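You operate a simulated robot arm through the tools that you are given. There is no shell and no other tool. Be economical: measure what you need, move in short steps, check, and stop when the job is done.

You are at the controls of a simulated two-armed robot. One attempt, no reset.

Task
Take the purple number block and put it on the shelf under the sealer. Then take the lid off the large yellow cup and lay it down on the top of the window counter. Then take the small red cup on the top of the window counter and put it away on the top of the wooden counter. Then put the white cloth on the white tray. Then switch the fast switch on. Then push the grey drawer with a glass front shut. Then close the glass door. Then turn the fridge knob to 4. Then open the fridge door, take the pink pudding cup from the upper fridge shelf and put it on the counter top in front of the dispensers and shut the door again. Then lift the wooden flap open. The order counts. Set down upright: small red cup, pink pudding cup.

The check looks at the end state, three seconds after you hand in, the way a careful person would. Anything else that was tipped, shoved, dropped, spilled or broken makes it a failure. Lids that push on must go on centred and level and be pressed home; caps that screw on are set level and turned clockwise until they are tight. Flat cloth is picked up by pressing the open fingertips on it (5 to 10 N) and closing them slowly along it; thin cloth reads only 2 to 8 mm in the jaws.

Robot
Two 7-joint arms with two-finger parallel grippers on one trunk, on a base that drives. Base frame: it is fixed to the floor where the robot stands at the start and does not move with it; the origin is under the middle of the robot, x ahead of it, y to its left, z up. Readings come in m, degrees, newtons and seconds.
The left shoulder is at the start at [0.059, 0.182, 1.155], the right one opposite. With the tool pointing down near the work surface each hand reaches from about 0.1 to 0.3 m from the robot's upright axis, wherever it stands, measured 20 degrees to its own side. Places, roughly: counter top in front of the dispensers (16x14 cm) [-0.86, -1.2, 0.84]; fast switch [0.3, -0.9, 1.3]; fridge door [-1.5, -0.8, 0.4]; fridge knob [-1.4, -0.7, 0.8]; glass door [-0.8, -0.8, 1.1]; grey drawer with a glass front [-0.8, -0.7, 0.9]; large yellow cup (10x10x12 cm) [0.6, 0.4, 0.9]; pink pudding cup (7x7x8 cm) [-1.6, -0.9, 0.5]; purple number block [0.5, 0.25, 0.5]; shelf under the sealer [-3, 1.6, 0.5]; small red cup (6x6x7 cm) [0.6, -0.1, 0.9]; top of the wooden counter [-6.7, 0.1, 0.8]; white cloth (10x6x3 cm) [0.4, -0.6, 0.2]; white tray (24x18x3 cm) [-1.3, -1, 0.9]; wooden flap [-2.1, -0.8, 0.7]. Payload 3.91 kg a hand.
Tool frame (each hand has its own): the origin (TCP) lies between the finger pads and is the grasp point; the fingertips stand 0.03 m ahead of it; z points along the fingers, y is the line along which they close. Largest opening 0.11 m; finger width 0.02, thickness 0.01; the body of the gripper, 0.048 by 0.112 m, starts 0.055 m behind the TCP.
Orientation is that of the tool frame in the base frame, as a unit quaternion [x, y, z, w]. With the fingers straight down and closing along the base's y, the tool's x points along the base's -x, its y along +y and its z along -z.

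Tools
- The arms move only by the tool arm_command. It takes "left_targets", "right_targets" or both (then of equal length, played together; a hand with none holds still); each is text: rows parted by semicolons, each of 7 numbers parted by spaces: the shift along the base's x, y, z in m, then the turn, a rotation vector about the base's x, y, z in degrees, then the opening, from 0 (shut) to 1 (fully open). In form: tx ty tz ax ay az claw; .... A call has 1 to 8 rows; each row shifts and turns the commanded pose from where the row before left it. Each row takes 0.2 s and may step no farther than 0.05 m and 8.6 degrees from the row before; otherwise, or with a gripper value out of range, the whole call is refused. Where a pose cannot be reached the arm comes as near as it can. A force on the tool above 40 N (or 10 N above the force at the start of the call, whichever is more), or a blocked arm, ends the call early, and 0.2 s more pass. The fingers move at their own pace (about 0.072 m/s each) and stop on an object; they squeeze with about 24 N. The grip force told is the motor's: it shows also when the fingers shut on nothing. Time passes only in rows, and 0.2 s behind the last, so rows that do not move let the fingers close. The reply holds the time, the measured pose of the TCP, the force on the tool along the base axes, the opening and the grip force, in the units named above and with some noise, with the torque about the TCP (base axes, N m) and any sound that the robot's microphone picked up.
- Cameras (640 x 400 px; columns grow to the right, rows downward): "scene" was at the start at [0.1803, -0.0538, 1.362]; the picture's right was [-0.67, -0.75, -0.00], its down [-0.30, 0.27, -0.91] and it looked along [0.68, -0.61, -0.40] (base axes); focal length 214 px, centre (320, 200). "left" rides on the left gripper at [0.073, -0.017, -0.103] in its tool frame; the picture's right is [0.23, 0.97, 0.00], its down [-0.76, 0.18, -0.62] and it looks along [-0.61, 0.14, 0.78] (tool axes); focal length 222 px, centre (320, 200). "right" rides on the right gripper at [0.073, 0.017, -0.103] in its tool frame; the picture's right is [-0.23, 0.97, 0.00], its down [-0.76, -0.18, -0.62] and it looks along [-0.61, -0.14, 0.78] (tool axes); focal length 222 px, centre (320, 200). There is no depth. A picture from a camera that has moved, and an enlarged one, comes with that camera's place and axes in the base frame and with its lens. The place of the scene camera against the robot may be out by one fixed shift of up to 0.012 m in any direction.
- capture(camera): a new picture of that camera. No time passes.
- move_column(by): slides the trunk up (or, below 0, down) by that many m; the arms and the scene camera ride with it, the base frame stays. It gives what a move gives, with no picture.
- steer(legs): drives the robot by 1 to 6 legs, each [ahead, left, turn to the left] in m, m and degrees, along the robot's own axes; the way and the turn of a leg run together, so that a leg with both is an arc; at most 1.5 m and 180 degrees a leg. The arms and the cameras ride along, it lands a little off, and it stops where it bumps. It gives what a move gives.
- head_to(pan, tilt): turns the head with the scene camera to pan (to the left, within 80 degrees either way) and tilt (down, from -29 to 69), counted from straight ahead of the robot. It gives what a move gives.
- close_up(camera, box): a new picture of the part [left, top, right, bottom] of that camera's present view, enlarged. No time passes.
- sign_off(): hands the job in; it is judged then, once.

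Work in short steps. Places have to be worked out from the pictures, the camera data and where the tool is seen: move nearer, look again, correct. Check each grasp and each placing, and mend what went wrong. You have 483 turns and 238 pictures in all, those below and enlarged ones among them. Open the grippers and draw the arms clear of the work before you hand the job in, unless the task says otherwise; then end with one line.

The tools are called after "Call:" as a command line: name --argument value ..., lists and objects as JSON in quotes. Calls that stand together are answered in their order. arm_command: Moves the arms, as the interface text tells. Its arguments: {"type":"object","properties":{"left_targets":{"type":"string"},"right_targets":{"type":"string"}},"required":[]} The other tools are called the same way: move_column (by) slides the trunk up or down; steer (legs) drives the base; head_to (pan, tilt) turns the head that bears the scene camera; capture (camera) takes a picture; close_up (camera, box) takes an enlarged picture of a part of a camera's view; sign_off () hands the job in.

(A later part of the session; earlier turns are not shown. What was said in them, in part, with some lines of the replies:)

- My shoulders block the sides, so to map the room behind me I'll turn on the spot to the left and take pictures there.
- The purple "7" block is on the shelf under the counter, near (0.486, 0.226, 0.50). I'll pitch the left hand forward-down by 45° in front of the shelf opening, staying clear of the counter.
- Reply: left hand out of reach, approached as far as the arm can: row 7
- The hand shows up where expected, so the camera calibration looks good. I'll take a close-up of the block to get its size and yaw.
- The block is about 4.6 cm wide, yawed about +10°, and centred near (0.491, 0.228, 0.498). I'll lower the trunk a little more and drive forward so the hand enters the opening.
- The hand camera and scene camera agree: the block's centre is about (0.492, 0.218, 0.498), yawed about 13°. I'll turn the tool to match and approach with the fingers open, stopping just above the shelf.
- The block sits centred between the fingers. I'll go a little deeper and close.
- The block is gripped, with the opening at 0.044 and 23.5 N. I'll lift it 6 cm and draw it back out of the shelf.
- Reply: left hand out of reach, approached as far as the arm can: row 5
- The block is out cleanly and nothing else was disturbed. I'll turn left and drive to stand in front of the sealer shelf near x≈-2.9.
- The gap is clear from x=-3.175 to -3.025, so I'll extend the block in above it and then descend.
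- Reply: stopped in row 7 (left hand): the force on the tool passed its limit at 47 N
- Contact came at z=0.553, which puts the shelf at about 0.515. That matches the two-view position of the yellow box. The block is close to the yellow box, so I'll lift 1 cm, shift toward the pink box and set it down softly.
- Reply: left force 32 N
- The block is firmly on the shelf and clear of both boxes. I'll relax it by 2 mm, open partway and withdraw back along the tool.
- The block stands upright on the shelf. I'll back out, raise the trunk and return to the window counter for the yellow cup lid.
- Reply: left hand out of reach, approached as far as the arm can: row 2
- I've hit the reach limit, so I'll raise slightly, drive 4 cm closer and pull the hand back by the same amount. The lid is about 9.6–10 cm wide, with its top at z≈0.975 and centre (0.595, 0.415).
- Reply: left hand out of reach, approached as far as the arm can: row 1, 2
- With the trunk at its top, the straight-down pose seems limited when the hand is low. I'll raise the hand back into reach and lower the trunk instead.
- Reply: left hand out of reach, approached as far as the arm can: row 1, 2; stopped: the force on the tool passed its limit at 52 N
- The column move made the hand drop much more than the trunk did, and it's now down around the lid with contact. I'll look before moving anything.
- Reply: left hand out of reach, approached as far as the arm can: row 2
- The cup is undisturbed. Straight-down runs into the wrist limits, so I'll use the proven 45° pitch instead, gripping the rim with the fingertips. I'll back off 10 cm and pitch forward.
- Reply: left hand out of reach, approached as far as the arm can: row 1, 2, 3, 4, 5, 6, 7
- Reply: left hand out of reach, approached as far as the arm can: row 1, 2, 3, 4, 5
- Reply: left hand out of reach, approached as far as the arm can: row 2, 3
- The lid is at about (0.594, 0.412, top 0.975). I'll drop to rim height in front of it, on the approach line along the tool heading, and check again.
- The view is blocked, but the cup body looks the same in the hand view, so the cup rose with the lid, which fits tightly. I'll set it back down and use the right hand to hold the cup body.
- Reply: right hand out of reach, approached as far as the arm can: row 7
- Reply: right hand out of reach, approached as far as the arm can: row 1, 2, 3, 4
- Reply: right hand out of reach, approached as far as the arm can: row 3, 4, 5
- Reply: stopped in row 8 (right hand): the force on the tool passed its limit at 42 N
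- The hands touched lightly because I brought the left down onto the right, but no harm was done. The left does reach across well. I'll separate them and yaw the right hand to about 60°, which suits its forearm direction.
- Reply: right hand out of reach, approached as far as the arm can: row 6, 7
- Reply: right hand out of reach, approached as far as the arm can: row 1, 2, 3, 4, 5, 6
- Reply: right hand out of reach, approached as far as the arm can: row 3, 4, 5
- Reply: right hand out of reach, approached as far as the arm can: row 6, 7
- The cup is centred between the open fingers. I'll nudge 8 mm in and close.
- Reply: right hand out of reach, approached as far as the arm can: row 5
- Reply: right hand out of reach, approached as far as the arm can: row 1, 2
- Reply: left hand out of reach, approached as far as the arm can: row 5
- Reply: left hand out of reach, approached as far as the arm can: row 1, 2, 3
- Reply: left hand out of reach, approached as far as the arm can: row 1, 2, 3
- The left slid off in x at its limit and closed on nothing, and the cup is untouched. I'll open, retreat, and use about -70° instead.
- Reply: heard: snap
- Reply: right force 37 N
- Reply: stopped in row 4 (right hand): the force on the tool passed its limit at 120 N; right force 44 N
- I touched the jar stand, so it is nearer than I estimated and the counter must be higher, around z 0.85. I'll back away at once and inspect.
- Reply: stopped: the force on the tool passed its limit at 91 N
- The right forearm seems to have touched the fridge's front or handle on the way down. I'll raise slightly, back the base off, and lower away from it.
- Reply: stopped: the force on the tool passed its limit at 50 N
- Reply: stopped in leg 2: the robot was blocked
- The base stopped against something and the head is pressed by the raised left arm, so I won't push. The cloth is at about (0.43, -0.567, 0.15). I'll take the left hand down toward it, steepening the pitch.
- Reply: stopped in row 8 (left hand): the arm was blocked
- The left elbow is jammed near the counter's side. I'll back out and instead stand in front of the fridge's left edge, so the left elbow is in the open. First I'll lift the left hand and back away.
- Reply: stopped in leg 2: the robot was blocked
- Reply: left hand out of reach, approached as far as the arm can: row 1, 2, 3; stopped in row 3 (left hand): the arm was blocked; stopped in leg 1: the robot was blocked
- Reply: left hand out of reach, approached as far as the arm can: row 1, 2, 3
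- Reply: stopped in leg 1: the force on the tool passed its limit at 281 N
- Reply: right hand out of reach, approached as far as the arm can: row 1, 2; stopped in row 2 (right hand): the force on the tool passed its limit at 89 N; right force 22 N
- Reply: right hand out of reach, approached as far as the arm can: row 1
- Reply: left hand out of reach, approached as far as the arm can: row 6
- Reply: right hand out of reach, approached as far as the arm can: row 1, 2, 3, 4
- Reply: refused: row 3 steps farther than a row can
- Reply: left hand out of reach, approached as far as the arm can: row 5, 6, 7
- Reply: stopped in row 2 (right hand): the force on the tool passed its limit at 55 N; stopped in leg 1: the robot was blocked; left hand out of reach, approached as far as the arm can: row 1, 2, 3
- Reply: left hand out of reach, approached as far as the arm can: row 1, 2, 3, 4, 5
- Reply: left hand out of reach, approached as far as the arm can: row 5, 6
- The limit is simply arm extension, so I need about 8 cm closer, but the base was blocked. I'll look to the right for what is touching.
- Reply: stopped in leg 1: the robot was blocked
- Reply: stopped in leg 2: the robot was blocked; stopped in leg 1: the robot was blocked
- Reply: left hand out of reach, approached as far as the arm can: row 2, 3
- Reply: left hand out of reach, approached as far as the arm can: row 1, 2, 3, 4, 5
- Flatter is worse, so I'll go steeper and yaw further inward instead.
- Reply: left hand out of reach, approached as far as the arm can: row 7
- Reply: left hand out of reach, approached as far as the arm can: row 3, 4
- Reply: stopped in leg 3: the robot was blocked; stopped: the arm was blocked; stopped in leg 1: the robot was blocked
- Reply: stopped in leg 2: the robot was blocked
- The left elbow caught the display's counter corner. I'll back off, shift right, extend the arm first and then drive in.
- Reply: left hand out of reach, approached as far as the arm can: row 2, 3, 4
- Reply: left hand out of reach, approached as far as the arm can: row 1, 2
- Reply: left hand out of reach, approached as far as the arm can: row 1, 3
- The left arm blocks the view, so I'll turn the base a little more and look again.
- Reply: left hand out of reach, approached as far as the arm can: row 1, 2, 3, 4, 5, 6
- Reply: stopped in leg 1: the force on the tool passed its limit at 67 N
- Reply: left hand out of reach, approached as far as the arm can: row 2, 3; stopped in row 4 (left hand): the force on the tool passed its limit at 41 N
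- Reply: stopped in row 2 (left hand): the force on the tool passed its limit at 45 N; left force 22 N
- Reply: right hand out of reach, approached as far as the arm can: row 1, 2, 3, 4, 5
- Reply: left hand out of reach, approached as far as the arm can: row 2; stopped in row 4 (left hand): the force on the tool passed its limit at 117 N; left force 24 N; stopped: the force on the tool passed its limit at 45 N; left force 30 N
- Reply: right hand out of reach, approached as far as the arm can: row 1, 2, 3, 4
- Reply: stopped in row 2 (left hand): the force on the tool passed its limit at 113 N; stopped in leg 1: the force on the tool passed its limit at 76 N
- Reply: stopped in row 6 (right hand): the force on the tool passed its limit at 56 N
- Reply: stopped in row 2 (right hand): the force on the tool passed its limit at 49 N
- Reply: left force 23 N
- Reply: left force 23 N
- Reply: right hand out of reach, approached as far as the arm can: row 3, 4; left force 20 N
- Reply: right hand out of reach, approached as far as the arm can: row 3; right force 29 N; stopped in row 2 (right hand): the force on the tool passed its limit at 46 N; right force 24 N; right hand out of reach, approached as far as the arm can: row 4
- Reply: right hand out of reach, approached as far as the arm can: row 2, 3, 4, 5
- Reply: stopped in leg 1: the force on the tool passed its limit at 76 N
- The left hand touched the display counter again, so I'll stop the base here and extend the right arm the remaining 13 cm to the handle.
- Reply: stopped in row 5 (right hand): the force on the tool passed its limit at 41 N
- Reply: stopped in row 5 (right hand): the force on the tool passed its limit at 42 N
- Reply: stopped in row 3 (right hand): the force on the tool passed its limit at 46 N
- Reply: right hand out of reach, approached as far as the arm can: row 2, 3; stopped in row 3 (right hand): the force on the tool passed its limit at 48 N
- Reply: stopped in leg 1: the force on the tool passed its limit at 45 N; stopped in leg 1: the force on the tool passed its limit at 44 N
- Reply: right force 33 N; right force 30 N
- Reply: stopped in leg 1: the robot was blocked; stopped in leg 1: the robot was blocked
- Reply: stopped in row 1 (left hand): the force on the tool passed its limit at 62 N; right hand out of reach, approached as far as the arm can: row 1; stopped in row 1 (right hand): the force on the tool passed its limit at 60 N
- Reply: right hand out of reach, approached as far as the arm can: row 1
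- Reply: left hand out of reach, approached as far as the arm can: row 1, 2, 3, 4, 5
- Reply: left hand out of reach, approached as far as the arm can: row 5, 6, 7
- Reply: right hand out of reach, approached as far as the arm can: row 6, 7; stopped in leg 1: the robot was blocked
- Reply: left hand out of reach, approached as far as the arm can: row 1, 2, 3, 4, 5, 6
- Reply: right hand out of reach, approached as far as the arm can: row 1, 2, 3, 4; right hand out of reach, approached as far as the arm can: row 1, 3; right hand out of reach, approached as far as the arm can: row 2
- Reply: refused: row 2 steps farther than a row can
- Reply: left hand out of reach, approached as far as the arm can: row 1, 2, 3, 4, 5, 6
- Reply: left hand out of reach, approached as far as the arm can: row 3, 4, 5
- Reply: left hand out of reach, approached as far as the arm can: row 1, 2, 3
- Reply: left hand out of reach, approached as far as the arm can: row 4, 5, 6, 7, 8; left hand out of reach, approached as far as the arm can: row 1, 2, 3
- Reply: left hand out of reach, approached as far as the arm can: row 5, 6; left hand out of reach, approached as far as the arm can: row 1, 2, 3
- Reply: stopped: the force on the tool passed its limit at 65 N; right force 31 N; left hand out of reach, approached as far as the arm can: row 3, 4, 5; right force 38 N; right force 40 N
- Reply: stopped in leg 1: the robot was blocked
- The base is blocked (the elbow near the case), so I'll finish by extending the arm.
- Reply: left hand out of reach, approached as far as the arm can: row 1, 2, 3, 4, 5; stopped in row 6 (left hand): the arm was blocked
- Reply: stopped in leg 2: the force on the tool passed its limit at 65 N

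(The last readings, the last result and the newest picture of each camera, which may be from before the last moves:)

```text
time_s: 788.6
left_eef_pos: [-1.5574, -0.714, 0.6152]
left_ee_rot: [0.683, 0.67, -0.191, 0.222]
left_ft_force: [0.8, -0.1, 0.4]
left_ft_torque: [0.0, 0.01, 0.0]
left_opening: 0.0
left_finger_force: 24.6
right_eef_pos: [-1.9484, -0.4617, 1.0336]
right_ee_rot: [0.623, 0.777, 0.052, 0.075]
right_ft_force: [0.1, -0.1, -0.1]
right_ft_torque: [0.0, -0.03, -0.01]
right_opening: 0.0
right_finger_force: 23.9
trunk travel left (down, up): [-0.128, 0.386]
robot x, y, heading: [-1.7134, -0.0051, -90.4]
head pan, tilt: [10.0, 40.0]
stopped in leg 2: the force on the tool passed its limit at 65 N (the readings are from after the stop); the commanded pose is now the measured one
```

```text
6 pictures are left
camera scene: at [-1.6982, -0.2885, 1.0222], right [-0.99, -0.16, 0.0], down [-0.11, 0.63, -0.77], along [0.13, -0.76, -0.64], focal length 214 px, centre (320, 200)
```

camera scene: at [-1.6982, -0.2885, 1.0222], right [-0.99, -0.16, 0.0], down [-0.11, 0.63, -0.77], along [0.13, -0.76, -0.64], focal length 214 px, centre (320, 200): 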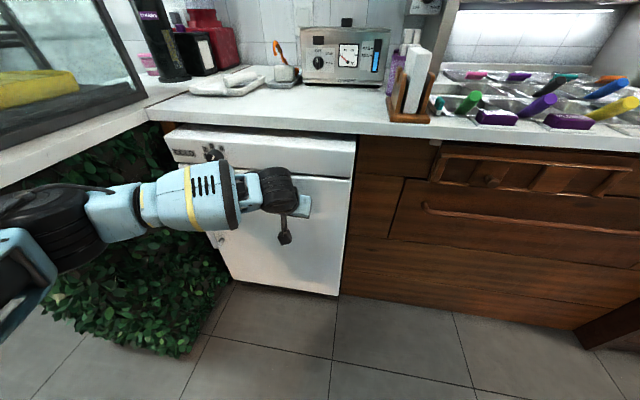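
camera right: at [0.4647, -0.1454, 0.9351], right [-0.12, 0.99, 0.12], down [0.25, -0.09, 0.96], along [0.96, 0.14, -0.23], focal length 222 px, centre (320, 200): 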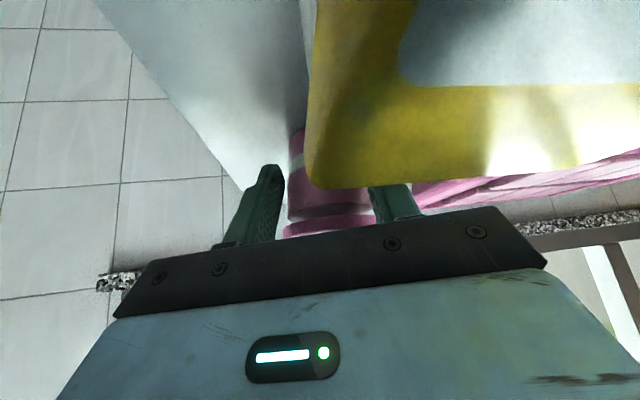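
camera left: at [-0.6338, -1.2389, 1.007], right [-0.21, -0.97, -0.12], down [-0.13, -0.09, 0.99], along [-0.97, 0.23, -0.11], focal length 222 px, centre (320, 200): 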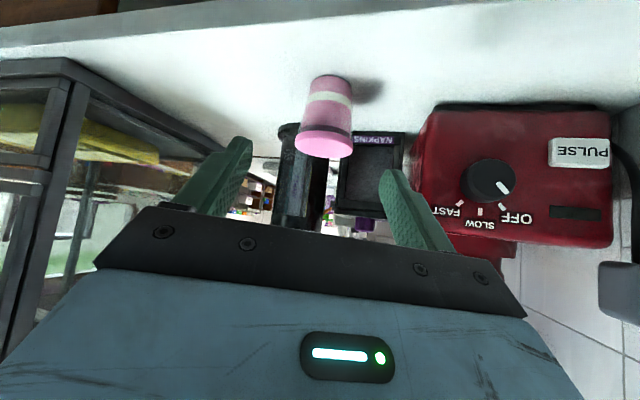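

The fridge door is shut, with a firm stop at 65 N. Now the wooden flap; I'll zoom in on it.

Call:
close_up --camera "scene" --box '[420, 130, 640, 268]'

```text
2.90 times, centred on (530, 199) of scene
camera zoom: at [-1.6982, -0.2885, 1.0222], right [-0.99, -0.16, 0.0], down [-0.11, 0.63, -0.77], along [0.13, -0.76, -0.64], focal length 622 px, centre (-289, 203)
```

zoom: 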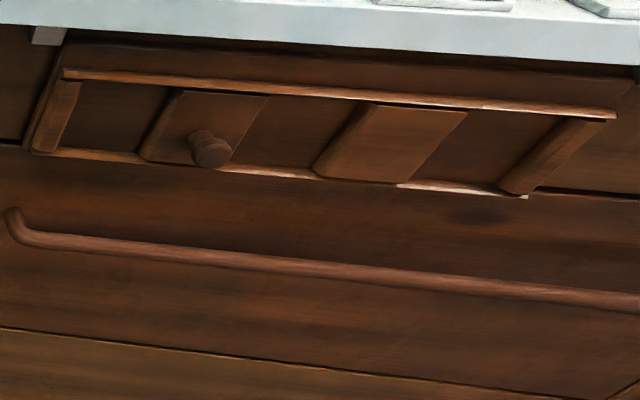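

The upper framed wooden piece with a small knob, centred at (-2.10, -0.79, 0.74), matches the flap's location, and its knob is at about (-2.02, -0.76, 0.735). I'll back off, shift over, and bring the open left hand in line with the knob.

Call:
steer --legs '[[-0.25, 0, 0], [0, -0.47, 0]]'

Call:
arm_command --left_targets "0 0 0.035 0 0 0 0.6;0 0 0.035 0 0 0 0.6;0 0 0.035 0 0 0 0.6;0 0 0.03 -7 0 0 0.6;0 0 0 -7 0 0 0.6;0 0 0 0 0 0 0.6"

Call:
capture --camera "left"

```text
time_s: 794.7
left_eef_pos: [-2.0208, -0.4615, 0.6163]
left_ee_rot: [0.678, 0.674, -0.189, 0.223]
left_ft_force: [0.5, -0.5, -0.9]
left_ft_torque: [-0.02, 0.0, 0.02]
left_opening: 0.0
left_finger_force: 24.2
right_eef_pos: [-2.4124, -0.2136, 1.0327]
right_ee_rot: [0.619, 0.78, 0.053, 0.077]
right_ft_force: [-0.8, -0.8, 0.1]
right_ft_torque: [0.01, -0.02, 0.01]
right_opening: 0.0
right_finger_force: 24.2
trunk travel left (down, up): [-0.128, 0.386]
robot x, y, heading: [-2.1859, 0.2445, -89.9]
head pan, tilt: [10.0, 40.0]
```

```text
time_s: 796.1
left_eef_pos: [-2.0085, -0.4615, 0.7537]
left_ee_rot: [0.647, 0.645, -0.272, 0.304]
left_ft_force: [-0.3, -0.1, 0.3]
left_ft_torque: [-0.02, 0.02, 0.04]
left_opening: 0.0658
left_finger_force: 0.1
left hand out of reach, approached as far as the arm can: row 1
right_eef_pos: [-2.4116, -0.213, 1.0327]
right_ee_rot: [0.619, 0.78, 0.054, 0.076]
right_ft_force: [-0.6, -0.4, -0.4]
right_ft_torque: [0.01, 0.03, 0.0]
right_opening: 0.0001
right_finger_force: 23.7
trunk travel left (down, up): [-0.128, 0.386]
robot x, y, heading: [-2.1836, 0.2461, -89.8]
head pan, tilt: [10.0, 40.0]
```

```text
4 pictures are left
camera left: at [-2.0287, -0.3382, 0.7677], right [0.98, 0.17, -0.13], down [0.14, -0.04, 0.99], along [0.16, -0.98, -0.06], focal length 222 px, centre (320, 200)
```

left: 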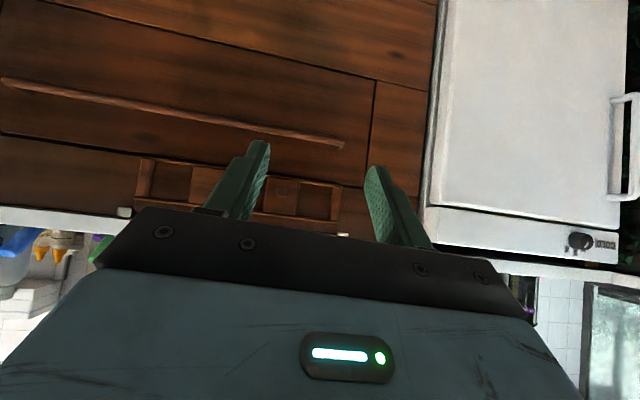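

Two small white hinges sit at the frame's top corners, which confirms it's the flap and it lifts from the bottom. The knob is at about (-2.034, -0.76, 0.73). I'll close in on it.

Call:
steer --legs '[[0.2, 0, 0]]'

Call:
arm_command --left_targets "-0.013 -0.025 -0.004 0 0 0 0.6;-0.013 -0.025 -0.004 0 0 0 0.6;0 -0.025 -0.003 0 0 0 0.6;0 0 0 0 0 0 0.6"

Call:
capture --camera "left"

```text
time_s: 797.7
left_eef_pos: [-2.0105, -0.659, 0.753]
left_ee_rot: [0.647, 0.644, -0.271, 0.304]
left_ft_force: [0.2, 0.1, -0.7]
left_ft_torque: [0.02, -0.04, -0.05]
left_opening: 0.0658
left_finger_force: 0.2
right_eef_pos: [-2.4142, -0.4102, 1.0331]
right_ee_rot: [0.62, 0.779, 0.053, 0.076]
right_ft_force: [0.3, -0.3, -0.6]
right_ft_torque: [0.03, 0.03, 0.01]
right_opening: 0.0
right_finger_force: 23.7
trunk travel left (down, up): [-0.128, 0.386]
robot x, y, heading: [-2.1853, 0.0486, -90.2]
head pan, tilt: [10.0, 40.0]
```

```text
time_s: 798.7
left_eef_pos: [-2.0228, -0.6841, 0.7493]
left_ee_rot: [0.647, 0.645, -0.271, 0.304]
left_ft_force: [-0.1, -0.1, 0.9]
left_ft_torque: [-0.01, 0.0, 0.01]
left_opening: 0.066
left_finger_force: 0.0
left hand out of reach, approached as far as the arm can: row 2, 3
right_eef_pos: [-2.4133, -0.4104, 1.0328]
right_ee_rot: [0.621, 0.779, 0.053, 0.076]
right_ft_force: [0.0, 0.0, -0.3]
right_ft_torque: [0.05, 0.02, -0.05]
right_opening: 0.0003
right_finger_force: 23.5
trunk travel left (down, up): [-0.128, 0.386]
robot x, y, heading: [-2.185, 0.0451, -90.1]
head pan, tilt: [10.0, 40.0]
```

```text
3 pictures are left
camera left: at [-2.043, -0.56, 0.7642], right [0.98, 0.17, -0.13], down [0.13, -0.04, 0.99], along [0.16, -0.98, -0.07], focal length 222 px, centre (320, 200)
```

left: 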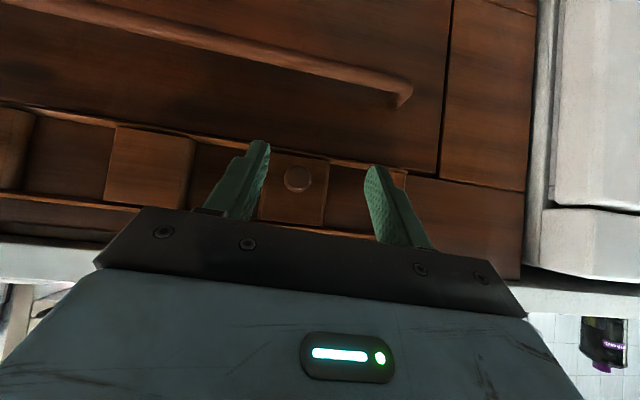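

The knob is directly ahead. I'll drive the last 5 cm, close on it, and see how it responds.

Call:
steer --legs '[[0.05, -0.012, 0]]'

Call:
arm_command --left_targets "0 0 0 0 0 0 0.6;0 0 0 0 0 0 0.4;0 0 0 0 0 0 0.2;0 0 0 0 0 0 0.1;0 0 0 0 0 0 0.1"

```text
time_s: 799.6
left_eef_pos: [-2.0361, -0.7328, 0.7496]
left_ee_rot: [0.647, 0.645, -0.27, 0.304]
left_ft_force: [-0.4, 0.5, -0.5]
left_ft_torque: [0.01, -0.03, -0.01]
left_opening: 0.0661
left_finger_force: 0.1
right_eef_pos: [-2.4251, -0.4594, 1.0319]
right_ee_rot: [0.62, 0.779, 0.053, 0.076]
right_ft_force: [0.5, -0.3, -0.6]
right_ft_torque: [0.02, 0.03, 0.0]
right_opening: 0.0002
right_finger_force: 24.0
trunk travel left (down, up): [-0.128, 0.386]
robot x, y, heading: [-2.199, -0.0021, -90.1]
head pan, tilt: [10.0, 40.0]
```

```text
time_s: 800.8
left_eef_pos: [-2.0341, -0.7329, 0.7493]
left_ee_rot: [0.647, 0.645, -0.27, 0.304]
left_ft_force: [5.7, 1.1, 0.6]
left_ft_torque: [0.03, -0.06, 0.16]
left_opening: 0.0212
left_finger_force: 45.3
right_eef_pos: [-2.4241, -0.4593, 1.0341]
right_ee_rot: [0.62, 0.779, 0.053, 0.076]
right_ft_force: [-0.1, -0.4, 0.1]
right_ft_torque: [0.02, -0.01, -0.02]
right_opening: 0.0003
right_finger_force: 24.3
trunk travel left (down, up): [-0.128, 0.386]
robot x, y, heading: [-2.1952, -0.0038, -90.1]
head pan, tilt: [10.0, 40.0]
```

The knob is gripped (2.1 cm). I'll test a gentle pull outward and up.

Call:
arm_command --left_targets "0 0.008 0.002 0 0 0 0.1;0 0.01 0.005 0 0 0 0.1;0 0.01 0.01 0 0 0 0.1;0 0 0 0 0 0 0.1"

```text
time_s: 801.8
left_eef_pos: [-2.0362, -0.705, 0.7672]
left_ee_rot: [0.647, 0.645, -0.271, 0.303]
left_ft_force: [0.1, -0.3, 0.1]
left_ft_torque: [0.04, 0.0, 0.02]
left_opening: 0.0108
left_finger_force: 0.0
right_eef_pos: [-2.425, -0.4592, 1.0319]
right_ee_rot: [0.62, 0.779, 0.053, 0.076]
right_ft_force: [-0.1, -0.2, 0.0]
right_ft_torque: [-0.01, 0.06, -0.01]
right_opening: 0.0
right_finger_force: 24.2
trunk travel left (down, up): [-0.128, 0.386]
robot x, y, heading: [-2.1952, 0.0005, -90.4]
head pan, tilt: [10.0, 40.0]
```

It slipped off. I'll look at what changed.

Call:
capture --camera "left"

```text
2 pictures are left
camera left: at [-2.0557, -0.5809, 0.7812], right [0.98, 0.17, -0.13], down [0.14, -0.05, 0.99], along [0.16, -0.98, -0.07], focal length 222 px, centre (320, 200)
```

left: 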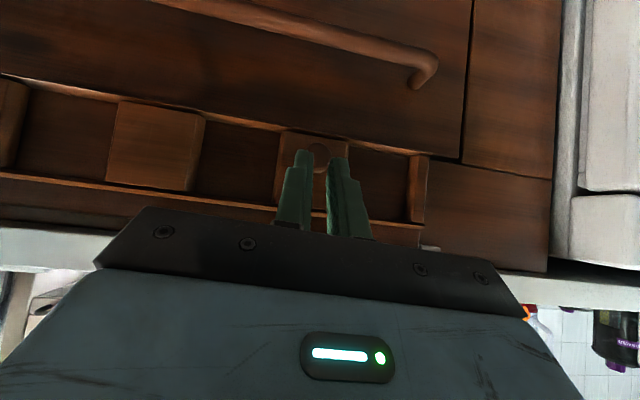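

Nothing moved, so the grip was too shallow. I'll re-grip deeper behind the knob's head and pull along an out-and-up arc.

Call:
arm_command --left_targets "0 0 -0.005 0 0 0 0.5;0 -0.012 -0.006 0 0 0 0.5;0 -0.014 -0.006 0 0 0 0.5;0 -0.012 -0.003 0 0 0 0.5;0 -0.005 0 0 0 0 0.5;0 0 0 0 0 0 0.5;0 0 0 0 0 0 0.1;0 0 0 0 0 0 0"

Call:
arm_command --left_targets "0 0 0 0 0 0 0;0 0 0 0 0 0 0;0 0.004 0.003 0 0 0 0;0 0.004 0.003 0 0 0 0;0 0.005 0.004 0 0 0 0;0 0.005 0.004 0 0 0 0;0 0 0 0 0 0 0"

```text
time_s: 803.6
left_eef_pos: [-2.0341, -0.7355, 0.7501]
left_ee_rot: [0.647, 0.645, -0.271, 0.304]
left_ft_force: [-1.5, -0.2, -0.3]
left_ft_torque: [0.01, 0.05, -0.01]
left_opening: 0.0222
left_finger_force: 45.0
left hand out of reach, approached as far as the arm can: row 4
right_eef_pos: [-2.4252, -0.4588, 1.0334]
right_ee_rot: [0.62, 0.779, 0.053, 0.076]
right_ft_force: [0.1, 0.4, -0.4]
right_ft_torque: [0.0, -0.01, 0.01]
right_opening: 0.0
right_finger_force: 23.4
trunk travel left (down, up): [-0.128, 0.386]
robot x, y, heading: [-2.199, -0.0003, -90.1]
head pan, tilt: [10.0, 40.0]
```

```text
time_s: 805.2
left_eef_pos: [-2.0353, -0.7171, 0.7634]
left_ee_rot: [0.647, 0.645, -0.271, 0.303]
left_ft_force: [0.5, -0.6, 1.1]
left_ft_torque: [-0.03, 0.03, 0.0]
left_opening: 0.0001
left_finger_force: 37.7
right_eef_pos: [-2.4261, -0.4587, 1.032]
right_ee_rot: [0.62, 0.779, 0.053, 0.076]
right_ft_force: [0.2, -0.4, 0.7]
right_ft_torque: [0.02, 0.0, 0.0]
right_opening: 0.0
right_finger_force: 24.2
trunk travel left (down, up): [-0.128, 0.386]
robot x, y, heading: [-2.1947, 0.0009, -89.9]
head pan, tilt: [10.0, 40.0]
```

It slipped again. I'll probe: grip and lift straight up a little, checking whether the grip holds.

Call:
arm_command --left_targets "0 0 -0.004 0 0 0 0.5;0 -0.01 -0.005 0 0 0 0.5;0 -0.012 -0.005 0 0 0 0.5;0 0 0 0 0 0 0.5;0 0 0 0 0 0 0.1;0 0 0 0 0 0 0;0 0 0 0 0 0 0"

Call:
arm_command --left_targets "0 0 0.004 0 0 0 0;0 0 0.004 0 0 0 0;0 0 0.004 0 0 0 0;0 0 0 0 0 0 0"

```text
time_s: 806.8
left_eef_pos: [-2.0342, -0.7337, 0.7515]
left_ee_rot: [0.647, 0.645, -0.271, 0.304]
left_ft_force: [2.3, -0.6, 0.5]
left_ft_torque: [0.06, -0.09, 0.05]
left_opening: 0.0211
left_finger_force: 45.2
left hand out of reach, approached as far as the arm can: row 3
right_eef_pos: [-2.4241, -0.4586, 1.0334]
right_ee_rot: [0.619, 0.78, 0.053, 0.076]
right_ft_force: [-0.1, -0.3, -0.4]
right_ft_torque: [0.06, 0.01, -0.02]
right_opening: 0.0001
right_finger_force: 24.0
trunk travel left (down, up): [-0.128, 0.386]
robot x, y, heading: [-2.1979, -0.0029, -90.1]
head pan, tilt: [10.0, 40.0]
```

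```text
time_s: 807.8
left_eef_pos: [-2.0347, -0.7335, 0.7662]
left_ee_rot: [0.646, 0.644, -0.273, 0.305]
left_ft_force: [0.6, 0.0, -0.3]
left_ft_torque: [-0.02, -0.03, 0.02]
left_opening: 0.0
left_finger_force: 37.1
right_eef_pos: [-2.4259, -0.4589, 1.0334]
right_ee_rot: [0.62, 0.779, 0.052, 0.076]
right_ft_force: [0.5, -0.1, -0.3]
right_ft_torque: [0.02, -0.01, -0.02]
right_opening: 0.0
right_finger_force: 23.8
trunk travel left (down, up): [-0.128, 0.386]
robot x, y, heading: [-2.1986, -0.0009, -90.1]
head pan, tilt: [10.0, 40.0]
```

It slipped again. I'll probe sideways motion, since it could be a sliding latch.

Call:
arm_command --left_targets "0 0.01 -0.004 0 0 0 0.5;0 -0.005 -0.008 0 0 0 0.5;0 -0.008 -0.006 0 0 0 0.5;0 0 0 0 0 0 0.5;0 0 0 0 0 0 0.1;0 0 0 0 0 0 0;0 0 0 0 0 0 0"

Call:
arm_command --left_targets "-0.006 0 0 0 0 0 0;-0.008 0 0 0 0 0 0;-0.008 0 0 0 0 0 0;0 0 0 0 0 0 0"

```text
time_s: 809.4
left_eef_pos: [-2.0334, -0.7375, 0.7464]
left_ee_rot: [0.648, 0.643, -0.272, 0.303]
left_ft_force: [-6.8, -0.7, -1.8]
left_ft_torque: [0.01, 0.22, -0.13]
left_opening: 0.0234
left_finger_force: 44.5
right_eef_pos: [-2.4257, -0.4595, 1.0334]
right_ee_rot: [0.621, 0.779, 0.053, 0.076]
right_ft_force: [-0.4, -0.1, 0.3]
right_ft_torque: [0.0, -0.02, -0.04]
right_opening: 0.0
right_finger_force: 24.0
trunk travel left (down, up): [-0.128, 0.386]
robot x, y, heading: [-2.2012, -0.001, -90.0]
head pan, tilt: [10.0, 40.0]
```

```text
time_s: 810.4
left_eef_pos: [-2.034, -0.7365, 0.7455]
left_ee_rot: [0.648, 0.644, -0.271, 0.304]
left_ft_force: [-12.3, 0.9, -2.2]
left_ft_torque: [-0.02, 0.2, -0.43]
left_opening: 0.0238
left_finger_force: 44.8
left hand out of reach, approached as far as the arm can: row 1, 2, 3
right_eef_pos: [-2.4267, -0.4596, 1.0321]
right_ee_rot: [0.62, 0.779, 0.054, 0.076]
right_ft_force: [0.0, 0.1, 0.3]
right_ft_torque: [-0.03, -0.06, 0.02]
right_opening: 0.0003
right_finger_force: 24.0
trunk travel left (down, up): [-0.128, 0.386]
robot x, y, heading: [-2.1948, -0.0021, -90.2]
head pan, tilt: [10.0, 40.0]
```

Call:
arm_command --left_targets "0.006 0 0 0 0 0 0;0.008 0 0 0 0 0 0;0.01 0 0 0 0 0 0;0.01 0 0 0 0 0 0;0 0 0 0 0 0 0"

```text
time_s: 811.0
left_eef_pos: [-2.033, -0.7353, 0.7461]
left_ee_rot: [0.654, 0.636, -0.279, 0.298]
left_ft_force: [-5.1, -5.7, -0.8]
left_ft_torque: [0.27, 0.21, -0.35]
left_opening: 0.0234
left_finger_force: 45.0
right_eef_pos: [-2.4275, -0.4597, 1.0325]
right_ee_rot: [0.621, 0.778, 0.052, 0.076]
right_ft_force: [0.5, -0.4, -0.6]
right_ft_torque: [-0.01, 0.01, 0.03]
right_opening: 0.0
right_finger_force: 23.7
trunk travel left (down, up): [-0.128, 0.386]
robot x, y, heading: [-2.1938, 0.001, -90.5]
head pan, tilt: [10.0, 40.0]
stopped in row 2 (left hand): the force on the tool passed its limit at 43 N (the readings are from after the stop); the commanded pose is now the measured one
```

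It's blocked sideways. With this better grip I'll try pulling straight out in tiny steps.

Call:
arm_command --left_targets "0 0.003 0 0 0 0 0;0 0.004 0 0 0 0 0;0 0.004 0 0 0 0 0;0 0 0 0 0 0 0"

```text
time_s: 812.0
left_eef_pos: [-2.0322, -0.7268, 0.7477]
left_ee_rot: [0.654, 0.636, -0.28, 0.3]
left_ft_force: [-13.1, -15.0, 8.1]
left_ft_torque: [0.13, 0.22, -0.36]
left_opening: 0.0212
left_finger_force: 44.9
right_eef_pos: [-2.4277, -0.4585, 1.0326]
right_ee_rot: [0.621, 0.778, 0.054, 0.077]
right_ft_force: [-0.2, 0.1, 0.4]
right_ft_torque: [0.01, 0.0, 0.0]
right_opening: 0.0
right_finger_force: 23.9
trunk travel left (down, up): [-0.128, 0.386]
robot x, y, heading: [-2.1969, -0.0014, -90.2]
head pan, tilt: [10.0, 40.0]
```

The knob resists every direction, so it isn't the way to open it. A top-hinged flap should lift from its lower edge, so I'll back off, level the closed left hand, and bring it in under the flap's bottom rail.

Call:
arm_command --left_targets "0 0 0 0 0 0 0.5;0 0.01 0 0 0 0 0.5;0 0.03 0 0 0 0 0.5;0 0 0 0 0 0 0"

Call:
steer --legs '[[-0.12, -0.06, 0]]'

Call:
move_column --by -0.11

Call:
arm_command --left_targets "0 0 0 -7 0 0 0;0 0 0 -7 0 0 0;0 0 0 -7 0 0 0;0 0 0 -7 0 0 0;0 0 0 -7 0 0 0;0 0 0 -7 0 0 0;0 0 0 -5 0 0 0;0 0 0 0 0 0 0"

```text
time_s: 813.0
left_eef_pos: [-2.0318, -0.6851, 0.7445]
left_ee_rot: [0.653, 0.638, -0.276, 0.299]
left_ft_force: [-1.0, -0.6, 0.3]
left_ft_torque: [0.0, 0.0, -0.01]
left_opening: 0.0001
left_finger_force: 0.1
right_eef_pos: [-2.427, -0.4588, 1.0323]
right_ee_rot: [0.621, 0.778, 0.053, 0.076]
right_ft_force: [-0.2, 0.3, 0.2]
right_ft_torque: [0.01, 0.01, 0.01]
right_opening: 0.0004
right_finger_force: 24.1
trunk travel left (down, up): [-0.128, 0.386]
robot x, y, heading: [-2.1966, 0.0007, -89.9]
head pan, tilt: [10.0, 40.0]
```

```text
time_s: 814.3
left_eef_pos: [-2.0907, -0.5663, 0.7454]
left_ee_rot: [0.652, 0.638, -0.277, 0.3]
left_ft_force: [-0.8, 0.6, 1.1]
left_ft_torque: [0.01, 0.03, 0.01]
left_opening: 0.0001
left_finger_force: 24.2
right_eef_pos: [-2.4862, -0.3389, 1.0332]
right_ee_rot: [0.62, 0.779, 0.053, 0.076]
right_ft_force: [0.1, -0.6, 0.8]
right_ft_torque: [-0.04, -0.02, 0.0]
right_opening: 0.0
right_finger_force: 23.9
trunk travel left (down, up): [-0.128, 0.386]
robot x, y, heading: [-2.2537, 0.1164, -90.0]
head pan, tilt: [10.0, 40.0]
```

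```text
time_s: 815.7
left_eef_pos: [-2.0918, -0.5663, 0.6358]
left_ee_rot: [0.653, 0.638, -0.278, 0.299]
left_ft_force: [0.1, -0.6, 0.8]
left_ft_torque: [-0.03, 0.0, 0.02]
left_opening: 0.0
left_finger_force: 23.7
right_eef_pos: [-2.4855, -0.3379, 0.9227]
right_ee_rot: [0.621, 0.779, 0.053, 0.075]
right_ft_force: [-0.1, 0.0, -0.3]
right_ft_torque: [-0.01, -0.02, 0.01]
right_opening: 0.0002
right_finger_force: 23.8
trunk travel left (down, up): [-0.018, 0.496]
robot x, y, heading: [-2.2552, 0.1187, -89.9]
head pan, tilt: [10.0, 40.0]
```

```text
time_s: 817.5
left_eef_pos: [-2.089, -0.566, 0.6359]
left_ee_rot: [0.479, 0.474, -0.51, 0.535]
left_ft_force: [0.0, 0.6, 0.2]
left_ft_torque: [-0.02, -0.02, -0.01]
left_opening: 0.0
left_finger_force: 24.0
right_eef_pos: [-2.4856, -0.3393, 0.9242]
right_ee_rot: [0.62, 0.779, 0.053, 0.076]
right_ft_force: [0.2, 0.3, 0.7]
right_ft_torque: [-0.02, 0.0, -0.05]
right_opening: 0.0
right_finger_force: 24.2
trunk travel left (down, up): [-0.018, 0.496]
robot x, y, heading: [-2.2576, 0.1164, -89.8]
head pan, tilt: [10.0, 40.0]
```

The tool is level now. I'll take one picture to aim at the gap under the flap's lower rail.

Call:
capture --camera "left"

```text
1 pictures are left
camera left: at [-2.1072, -0.4717, 0.553], right [0.98, 0.0, -0.2], down [0.14, 0.69, 0.71], along [0.14, -0.72, 0.68], focal length 222 px, centre (320, 200)
```

left: 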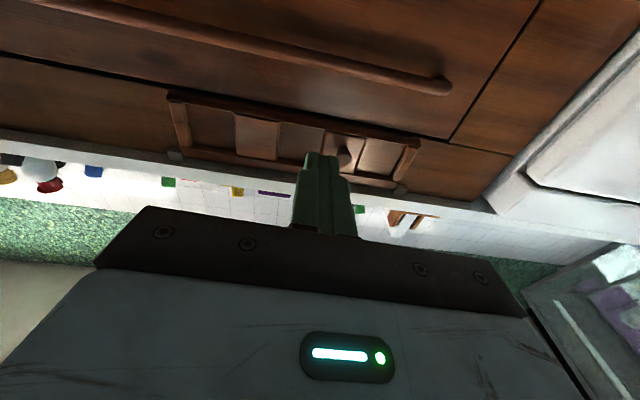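

From below I can see the two grey hinges at the flap's top and the open lip at its bottom edge (z≈0.683, with the drawer bar lower at 0.61). I'll slide the closed fingers in just under the lip.

Call:
arm_command --left_targets "0 0 0.012 0 0 0 0;0 0 0.012 0 0 0 0;0 0 0 0 0 0 0"

Call:
steer --legs '[[0.16, 0, 0]]'

Call:
arm_command --left_targets "0 -0.01 0 0 0 0 0;0 -0.01 0 0 0 0 0;0 -0.01 0 0 0 0 0;0 0 0 0 0 0 0"

```text
time_s: 818.3
left_eef_pos: [-2.0915, -0.5671, 0.6587]
left_ee_rot: [0.48, 0.474, -0.51, 0.534]
left_ft_force: [0.0, 0.0, 0.0]
left_ft_torque: [0.0, 0.0, 0.02]
left_opening: 0.0001
left_finger_force: 24.2
right_eef_pos: [-2.4861, -0.3399, 0.9228]
right_ee_rot: [0.619, 0.78, 0.053, 0.075]
right_ft_force: [0.3, -0.5, 0.8]
right_ft_torque: [0.02, 0.03, -0.01]
right_opening: 0.0002
right_finger_force: 24.0
trunk travel left (down, up): [-0.018, 0.496]
robot x, y, heading: [-2.2567, 0.118, -90.3]
head pan, tilt: [10.0, 40.0]
```

```text
time_s: 819.8
left_eef_pos: [-2.091, -0.7255, 0.6589]
left_ee_rot: [0.48, 0.474, -0.51, 0.534]
left_ft_force: [0.0, -0.2, 0.6]
left_ft_torque: [-0.02, 0.02, -0.04]
left_opening: 0.0
left_finger_force: 23.8
right_eef_pos: [-2.4862, -0.5002, 0.9224]
right_ee_rot: [0.62, 0.779, 0.053, 0.075]
right_ft_force: [0.8, -0.1, 0.4]
right_ft_torque: [0.01, -0.02, -0.01]
right_opening: 0.0
right_finger_force: 24.4
trunk travel left (down, up): [-0.018, 0.496]
robot x, y, heading: [-2.2596, -0.0446, -90.1]
head pan, tilt: [10.0, 40.0]
```

```text
time_s: 820.8
left_eef_pos: [-2.0909, -0.7556, 0.6597]
left_ee_rot: [0.48, 0.474, -0.509, 0.534]
left_ft_force: [-0.3, 0.2, 0.1]
left_ft_torque: [0.03, 0.02, 0.02]
left_opening: 0.0003
left_finger_force: 23.6
right_eef_pos: [-2.4867, -0.4986, 0.9231]
right_ee_rot: [0.62, 0.779, 0.053, 0.076]
right_ft_force: [-0.8, 0.5, -0.6]
right_ft_torque: [-0.02, 0.02, 0.01]
right_opening: 0.0001
right_finger_force: 24.7
trunk travel left (down, up): [-0.018, 0.496]
robot x, y, heading: [-2.2572, -0.042, -90.2]
head pan, tilt: [10.0, 40.0]
```

Call:
arm_command --left_targets "0 -0.006 0 0 0 0 0;0 -0.006 0 0 0 0 0;0 -0.006 0 0 0 0 0;0 -0.006 0 0 0 0 0;0 0 0 0 0 0 0"

```text
time_s: 822.0
left_eef_pos: [-2.0922, -0.7792, 0.6588]
left_ee_rot: [0.479, 0.474, -0.509, 0.535]
left_ft_force: [0.0, 0.2, -0.2]
left_ft_torque: [0.01, 0.01, -0.04]
left_opening: 0.0002
left_finger_force: 24.2
right_eef_pos: [-2.4858, -0.4994, 0.9229]
right_ee_rot: [0.62, 0.779, 0.053, 0.077]
right_ft_force: [-0.3, 0.3, -0.5]
right_ft_torque: [-0.03, 0.0, 0.02]
right_opening: 0.0001
right_finger_force: 23.9
trunk travel left (down, up): [-0.018, 0.496]
robot x, y, heading: [-2.254, -0.0439, -90.2]
head pan, tilt: [10.0, 40.0]
```

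The tip is well under the flap's edge without contact. I'll now lift and feel for the lip.

Call:
arm_command --left_targets "0 0 0.006 0 0 0 0;0 0 0.006 0 0 0 0;0 0.002 0.006 0 0 0 0;0 0.002 0.006 0 0 0 0;0 0 0 0 0 0 0"

```text
time_s: 823.2
left_eef_pos: [-2.0895, -0.775, 0.6833]
left_ee_rot: [0.48, 0.474, -0.509, 0.535]
left_ft_force: [-0.2, 0.1, -0.8]
left_ft_torque: [0.02, 0.0, 0.03]
left_opening: 0.0
left_finger_force: 23.6
right_eef_pos: [-2.4863, -0.499, 0.9231]
right_ee_rot: [0.62, 0.779, 0.053, 0.076]
right_ft_force: [-0.4, -0.5, 1.2]
right_ft_torque: [-0.03, 0.01, 0.01]
right_opening: 0.0001
right_finger_force: 24.4
trunk travel left (down, up): [-0.018, 0.496]
robot x, y, heading: [-2.2595, -0.0446, -89.9]
head pan, tilt: [10.0, 40.0]
```

Call:
arm_command --left_targets "0 0.002 0.006 0 0 0 0;0 0.002 0.006 0 0 0 0;0 0.002 0.006 0 0 0 0;0 0.002 0.006 0 0 0 0;0 0 0 0 0 0 0"

```text
time_s: 824.0
left_eef_pos: [-2.0901, -0.7683, 0.6872]
left_ee_rot: [0.49, 0.48, -0.501, 0.528]
left_ft_force: [1.0, 0.3, -8.0]
left_ft_torque: [0.24, 0.01, 0.14]
left_opening: 0.0
left_finger_force: 24.2
right_eef_pos: [-2.4865, -0.4992, 0.9236]
right_ee_rot: [0.621, 0.779, 0.054, 0.076]
right_ft_force: [-0.1, 0.1, -0.2]
right_ft_torque: [0.0, 0.01, 0.01]
right_opening: 0.0
right_finger_force: 23.6
trunk travel left (down, up): [-0.018, 0.496]
robot x, y, heading: [-2.2587, -0.0433, -90.0]
head pan, tilt: [10.0, 40.0]
stopped in row 4 (left hand): the force on the tool passed its limit at 43 N (the readings are from after the stop); the commanded pose is now the measured one
```

I've touched the flap's bottom edge from directly below. I'll go slightly lower and deeper, then up behind its inner face, to hook it and swing it outward.

Call:
arm_command --left_targets "0 0 -0.014 0 0 0 0;0 -0.01 0 0 0 0 0;0 -0.01 0 0 0 0 0;0 -0.01 0 0 0 0 0;0 -0.008 0 0 0 0 0;0 0 0 0 0 0 0"

```text
time_s: 824.8
left_eef_pos: [-2.0909, -0.7817, 0.6749]
left_ee_rot: [0.489, 0.479, -0.502, 0.529]
left_ft_force: [2.9, 18.2, 3.9]
left_ft_torque: [0.03, -0.05, 0.01]
left_opening: 0.0001
left_finger_force: 23.9
right_eef_pos: [-2.4842, -0.4963, 0.9235]
right_ee_rot: [0.619, 0.78, 0.053, 0.076]
right_ft_force: [0.6, -0.1, -1.3]
right_ft_torque: [0.01, 0.03, -0.05]
right_opening: 0.0002
right_finger_force: 23.9
trunk travel left (down, up): [-0.018, 0.496]
robot x, y, heading: [-2.2569, -0.0429, -90.0]
head pan, tilt: [10.0, 40.0]
stopped in row 4 (left hand): the force on the tool passed its limit at 49 N (the readings are from after the stop); the commanded pose is now the measured one
```

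The wall is right behind it, so the outward pull must come from the knob, but held deeper at its neck. With the level tool I can reach past its head: I'll move to the knob, go in fully and grip.

Call:
arm_command --left_targets "0 0.03 0 0 0 0 0;0 0.04 0 0 0 0 0.3;0.02 0.03 0.02 0 0 0 0.45;0.02 0 0.02 0 0 0 0.45;0.017 0 0.019 0 0 0 0.45;0 0 0 0 0 0 0.45"

Call:
arm_command --left_targets "0 -0.02 0 0 0 0 0.45;0 -0.02 0 0 0 0 0.45;0 -0.02 0 0 0 0 0.45;0 -0.012 0 0 0 0 0.45;0 0 0 0 0 0 0.45"

```text
time_s: 826.2
left_eef_pos: [-2.0331, -0.6834, 0.7343]
left_ee_rot: [0.49, 0.48, -0.501, 0.528]
left_ft_force: [-0.6, 0.1, -0.4]
left_ft_torque: [0.02, 0.01, -0.01]
left_opening: 0.0497
left_finger_force: 0.1
right_eef_pos: [-2.4856, -0.4991, 0.9237]
right_ee_rot: [0.62, 0.779, 0.054, 0.075]
right_ft_force: [-0.1, -0.3, 0.3]
right_ft_torque: [0.01, 0.01, 0.0]
right_opening: 0.0
right_finger_force: 24.6
trunk travel left (down, up): [-0.018, 0.496]
robot x, y, heading: [-2.2588, -0.0397, -90.1]
head pan, tilt: [10.0, 40.0]
```

```text
time_s: 827.4
left_eef_pos: [-2.0344, -0.7545, 0.7334]
left_ee_rot: [0.49, 0.479, -0.502, 0.527]
left_ft_force: [-0.3, 0.0, 0.0]
left_ft_torque: [-0.01, 0.0, -0.02]
left_opening: 0.0498
left_finger_force: 0.1
right_eef_pos: [-2.485, -0.4993, 0.9238]
right_ee_rot: [0.62, 0.779, 0.053, 0.076]
right_ft_force: [0.5, -0.6, 0.4]
right_ft_torque: [0.01, -0.01, 0.01]
right_opening: 0.0002
right_finger_force: 24.1
trunk travel left (down, up): [-0.018, 0.496]
robot x, y, heading: [-2.261, -0.04, -90.2]
head pan, tilt: [10.0, 40.0]
```

Call:
arm_command --left_targets "0 -0.006 0 0 0 0 0.45;0 -0.006 0 0 0 0 0.45;0 0 0 0 0 0 0.45;0 0 0 0 0 0 0.15;0 0 0 0 0 0 0;0 0 0 0 0 0 0"

```text
time_s: 827.9
left_eef_pos: [-2.0344, -0.7542, 0.7321]
left_ee_rot: [0.492, 0.478, -0.503, 0.525]
left_ft_force: [3.4, 19.6, 3.7]
left_ft_torque: [0.07, 0.01, -0.39]
left_opening: 0.0473
left_finger_force: 0.2
right_eef_pos: [-2.4853, -0.4971, 0.9235]
right_ee_rot: [0.619, 0.78, 0.053, 0.077]
right_ft_force: [1.0, 0.0, -0.1]
right_ft_torque: [0.0, -0.02, 0.02]
right_opening: 0.0
right_finger_force: 24.2
trunk travel left (down, up): [-0.018, 0.496]
robot x, y, heading: [-2.2553, -0.0402, -90.2]
head pan, tilt: [10.0, 40.0]
stopped in row 2 (left hand): the force on the tool passed its limit at 48 N (the readings are from after the stop); the commanded pose is now the measured one
```

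The tips are at the flap's face (y≈-0.785), so the knob and neck are inside the pads. I'll close and then pull slowly outward.

Call:
arm_command --left_targets "0 0.003 0 0 0 0 0.4;0 0 0 0 0 0 0.1;0 0 0 0 0 0 0;0 0 0 0 0 0 0;0 0.003 0.001 0 0 0 0;0 0.003 0.001 0 0 0 0;0 0.003 0.001 0 0 0 0;0 0 0 0 0 0 0"

```text
time_s: 829.7
left_eef_pos: [-2.0315, -0.7476, 0.7341]
left_ee_rot: [0.49, 0.481, -0.5, 0.527]
left_ft_force: [15.6, -21.6, 7.7]
left_ft_torque: [1.05, 0.04, 0.28]
left_opening: 0.024
left_finger_force: 44.5
right_eef_pos: [-2.4838, -0.5004, 0.9214]
right_ee_rot: [0.619, 0.78, 0.052, 0.074]
right_ft_force: [-0.1, 0.3, -0.3]
right_ft_torque: [-0.01, -0.01, 0.03]
right_opening: 0.0
right_finger_force: 23.5
trunk travel left (down, up): [-0.018, 0.496]
robot x, y, heading: [-2.256, -0.0441, -90.2]
head pan, tilt: [10.0, 40.0]
```

The grip is holding with 22 N of pull. I'll increase the pull gradually.

Call:
arm_command --left_targets "0 0.003 0.001 0 0 0 0;0 0.003 0.001 0 0 0 0;0 0.003 0.002 0 0 0 0;0 0 0 0 0 0 0"

```text
time_s: 830.7
left_eef_pos: [-2.0343, -0.7389, 0.7375]
left_ee_rot: [0.491, 0.481, -0.501, 0.526]
left_ft_force: [14.0, -25.2, 10.2]
left_ft_torque: [1.01, -0.03, 0.22]
left_opening: 0.024
left_finger_force: 44.6
right_eef_pos: [-2.484, -0.501, 0.9218]
right_ee_rot: [0.62, 0.779, 0.054, 0.075]
right_ft_force: [-0.5, -0.1, 0.2]
right_ft_torque: [-0.01, 0.02, 0.0]
right_opening: 0.0
right_finger_force: 24.0
trunk travel left (down, up): [-0.018, 0.496]
robot x, y, heading: [-2.2553, -0.0414, -89.8]
head pan, tilt: [10.0, 40.0]
```

Call:
arm_command --left_targets "0 0.004 0.003 0 0 0 0;0 0.004 0.003 0 0 0 0;0 0.004 0.003 0 0 0 0;0 0.004 0.003 0 0 0 0;0 0 0 0 0 0 0"

```text
time_s: 831.9
left_eef_pos: [-2.0325, -0.7222, 0.7479]
left_ee_rot: [0.492, 0.482, -0.499, 0.525]
left_ft_force: [14.1, -22.4, -1.5]
left_ft_torque: [1.31, 0.0, 0.31]
left_opening: 0.024
left_finger_force: 44.8
right_eef_pos: [-2.4844, -0.5006, 0.9214]
right_ee_rot: [0.619, 0.78, 0.055, 0.075]
right_ft_force: [0.1, -0.1, -1.0]
right_ft_torque: [-0.01, 0.02, 0.02]
right_opening: 0.0001
right_finger_force: 23.7
trunk travel left (down, up): [-0.018, 0.496]
robot x, y, heading: [-2.2575, -0.0388, -90.2]
head pan, tilt: [10.0, 40.0]
```

It is moving: the hand has come out 3 cm and up 1.5 cm with the grip unchanged. I'll follow the arc upward, tilting the hand along.

Call:
arm_command --left_targets "0 0.005 0.0045 3 0 0 0;0 0.0052 0.005 3 0 0 0;0 0.0045 0.0053 3 0 0 0;0 0.0045 0.0055 3 0 0 0;0 0 0 0 0 0 0"

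```text
time_s: 832.9
left_eef_pos: [-2.0331, -0.7068, 0.7697]
left_ee_rot: [0.538, 0.53, -0.449, 0.477]
left_ft_force: [-0.3, -12.5, -2.5]
left_ft_torque: [0.61, -0.07, 0.39]
left_opening: 0.0245
left_finger_force: 44.9
right_eef_pos: [-2.4852, -0.5003, 0.9212]
right_ee_rot: [0.619, 0.78, 0.055, 0.075]
right_ft_force: [-0.2, -0.3, 0.7]
right_ft_torque: [0.0, 0.01, 0.05]
right_opening: 0.0
right_finger_force: 24.4
trunk travel left (down, up): [-0.018, 0.496]
robot x, y, heading: [-2.2561, -0.0446, -90.1]
head pan, tilt: [10.0, 40.0]
stopped in row 5 (left hand): the force on the tool passed its limit at 48 N (the readings are from after the stop); the commanded pose is now the measured one
```

Call:
arm_command --left_targets "0 0.003 0.006 4 0 0 0;0 0.0025 0.0065 4 0 0 0;0 0.002 0.007 4 0 0 0;0 0.001 0.007 4 0 0 0;0 0 0 0 0 0 0"

```text
time_s: 833.9
left_eef_pos: [-2.0336, -0.7003, 0.7964]
left_ee_rot: [0.598, 0.585, -0.374, 0.401]
left_ft_force: [-2.2, -15.4, -3.5]
left_ft_torque: [0.34, -0.06, 0.0]
left_opening: 0.0244
left_finger_force: 45.6
right_eef_pos: [-2.4863, -0.502, 0.9214]
right_ee_rot: [0.62, 0.779, 0.053, 0.075]
right_ft_force: [-0.4, 0.4, 0.5]
right_ft_torque: [-0.01, -0.01, 0.03]
right_opening: 0.0001
right_finger_force: 24.1
trunk travel left (down, up): [-0.018, 0.496]
robot x, y, heading: [-2.2584, -0.0433, -90.1]
head pan, tilt: [10.0, 40.0]
stopped in row 5 (left hand): the force on the tool passed its limit at 41 N (the readings are from after the stop); the commanded pose is now the measured one
```

Call:
arm_command --left_targets "0 0.000 0.005 4.5 0 0 0;0 -0.001 0.006 4.5 0 0 0;0 -0.001 0.006 4.5 0 0 0;0 -0.002 0.006 4.5 0 0 0;0 0 0 0 0 0 0"

```text
time_s: 835.1
left_eef_pos: [-2.0337, -0.7015, 0.824]
left_ee_rot: [0.652, 0.635, -0.281, 0.304]
left_ft_force: [1.3, 2.5, 16.4]
left_ft_torque: [-1.54, -0.04, -0.05]
left_opening: 0.0242
left_finger_force: 44.8
right_eef_pos: [-2.4864, -0.4978, 0.9233]
right_ee_rot: [0.619, 0.78, 0.053, 0.077]
right_ft_force: [-0.4, 0.1, -0.3]
right_ft_torque: [0.01, 0.0, 0.0]
right_opening: 0.0
right_finger_force: 24.2
trunk travel left (down, up): [-0.018, 0.496]
robot x, y, heading: [-2.2568, -0.0396, -89.9]
head pan, tilt: [10.0, 40.0]
```

The flap is at about 90° now. I'll try a little further to find its stop.

Call:
arm_command --left_targets "0 -0.002 0.005 0 0 0 0;0 -0.003 0.005 0 0 0 0;0 -0.003 0.005 0 0 0 0;0 0 0 0 0 0 0"

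```text
time_s: 836.1
left_eef_pos: [-2.0341, -0.7076, 0.838]
left_ee_rot: [0.654, 0.635, -0.28, 0.302]
left_ft_force: [-3.0, 26.7, -3.6]
left_ft_torque: [1.47, -0.04, -0.05]
left_opening: 0.0244
left_finger_force: 45.1
right_eef_pos: [-2.4848, -0.4975, 0.9237]
right_ee_rot: [0.619, 0.78, 0.052, 0.075]
right_ft_force: [0.7, 0.5, -0.1]
right_ft_torque: [0.02, -0.01, 0.0]
right_opening: 0.0
right_finger_force: 23.4
trunk travel left (down, up): [-0.018, 0.496]
robot x, y, heading: [-2.2575, -0.0437, -90.1]
head pan, tilt: [10.0, 40.0]
```

It's open past 90°. I'll release the knob gently and withdraw straight back.

Call:
arm_command --left_targets "0 0.002 0 0 0 0 0;0 0 0 0 0 0 0.3;0 0 0 0 0 0 0.5;0 0 0 0 0 0 0.5;0 0.02 0.015 0 0 0 0.5;0 0.03 0.02 0 0 0 0.5;0 0.04 0.02 0 0 0 0.5;0 0 0 0 0 0 0.5"

Call:
steer --legs '[[-0.25, 0, 0]]'

Call:
head_to --pan -5 --tilt 30

Call:
capture --camera "scene"

```text
time_s: 837.9
left_eef_pos: [-2.0318, -0.617, 0.8918]
left_ee_rot: [0.653, 0.635, -0.279, 0.302]
left_ft_force: [0.0, 0.2, 0.3]
left_ft_torque: [-0.01, 0.0, 0.03]
left_opening: 0.0549
left_finger_force: 0.0
right_eef_pos: [-2.4851, -0.4995, 0.9229]
right_ee_rot: [0.619, 0.78, 0.053, 0.075]
right_ft_force: [0.1, 0.0, 0.3]
right_ft_torque: [-0.02, -0.01, -0.01]
right_opening: 0.0
right_finger_force: 24.1
trunk travel left (down, up): [-0.018, 0.496]
robot x, y, heading: [-2.2577, -0.0423, -89.7]
head pan, tilt: [10.0, 40.0]
```

```text
time_s: 839.8
left_eef_pos: [-2.0297, -0.3657, 0.8913]
left_ee_rot: [0.65, 0.638, -0.278, 0.304]
left_ft_force: [-1.6, -0.3, 0.2]
left_ft_torque: [0.02, 0.02, 0.0]
left_opening: 0.0548
left_finger_force: 0.0
right_eef_pos: [-2.4832, -0.2498, 0.9233]
right_ee_rot: [0.617, 0.781, 0.054, 0.075]
right_ft_force: [0.0, 1.1, 0.2]
right_ft_torque: [-0.04, 0.01, 0.01]
right_opening: 0.0
right_finger_force: 23.9
trunk travel left (down, up): [-0.018, 0.496]
robot x, y, heading: [-2.2568, 0.2125, -89.4]
head pan, tilt: [10.0, 40.0]
```

```text
time_s: 840.5
left_eef_pos: [-2.0309, -0.3659, 0.8907]
left_ee_rot: [0.65, 0.638, -0.278, 0.305]
left_ft_force: [-0.1, -0.9, -0.3]
left_ft_torque: [0.0, -0.01, 0.0]
left_opening: 0.0552
left_finger_force: 0.1
right_eef_pos: [-2.4832, -0.2504, 0.9225]
right_ee_rot: [0.618, 0.781, 0.053, 0.075]
right_ft_force: [0.3, -0.3, 0.8]
right_ft_torque: [0.0, 0.0, 0.0]
right_opening: 0.0001
right_finger_force: 24.2
trunk travel left (down, up): [-0.018, 0.496]
robot x, y, heading: [-2.2551, 0.2121, -89.9]
head pan, tilt: [-5.0, 30.0]
```

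```text
0 pictures are left
camera scene: at [-2.2576, -0.1171, 0.9229], right [-1.0, 0.08, 0.0], down [0.04, 0.5, -0.87], along [-0.07, -0.86, -0.5], focal length 214 px, centre (320, 200)
```

scene: 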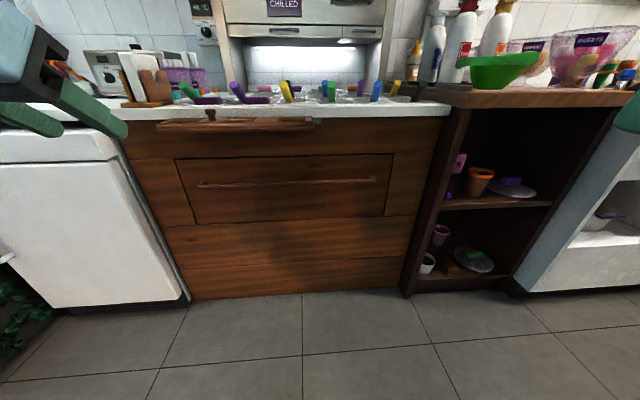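

The flap stays lifted, standing out level with its knob on top, and the fridge door is shut. I'll open both grippers in the clear and back off a little before handing in.

Call:
arm_command --left_targets "0 0 0 0 0 0 1;0 0 0 0 0 0 1;0 0 0 0 0 0 1" --right_targets "0 0 0 0 0 0 1;0 0 0 0 0 0 1;0 0 0 0 0 0 1"

Call:
steer --legs '[[-0.2, 0, 0]]'

```text
time_s: 841.3
left_eef_pos: [-2.0302, -0.3661, 0.8915]
left_ee_rot: [0.65, 0.638, -0.278, 0.304]
left_ft_force: [0.4, 0.0, 0.2]
left_ft_torque: [-0.02, -0.02, 0.04]
left_opening: 0.1098
left_finger_force: 0.1
right_eef_pos: [-2.4831, -0.2496, 0.9225]
right_ee_rot: [0.617, 0.781, 0.053, 0.077]
right_ft_force: [0.1, 0.0, -0.1]
right_ft_torque: [0.02, 0.01, 0.01]
right_opening: 0.1102
right_finger_force: 0.7
trunk travel left (down, up): [-0.018, 0.496]
robot x, y, heading: [-2.2545, 0.2077, -89.3]
head pan, tilt: [-5.0, 30.0]
```

```text
time_s: 842.9
left_eef_pos: [-2.0332, -0.1692, 0.8916]
left_ee_rot: [0.652, 0.636, -0.28, 0.303]
left_ft_force: [-0.2, -0.4, -0.4]
left_ft_torque: [-0.04, -0.01, -0.04]
left_opening: 0.1099
left_finger_force: 0.0
right_eef_pos: [-2.4851, -0.0526, 0.9223]
right_ee_rot: [0.619, 0.78, 0.054, 0.076]
right_ft_force: [0.2, -1.0, 1.2]
right_ft_torque: [-0.02, -0.04, -0.02]
right_opening: 0.1101
right_finger_force: 0.2
trunk travel left (down, up): [-0.018, 0.496]
robot x, y, heading: [-2.2548, 0.4043, -89.9]
head pan, tilt: [-5.0, 30.0]
```

All ten steps are done in order and both hands are open and clear, so I'm handing in.

Call:
sign_off

```text
The job is handed in.
```

I finished all ten steps in the order given and handed the job in with both grippers open and clear. On the way I bumped the jar stand, the tall freezer and the display case, and pressed once on the honey box; I saw nothing tipped or broken. The pink pudding cup was set down briefly on the window counter before it went to the dispensers.
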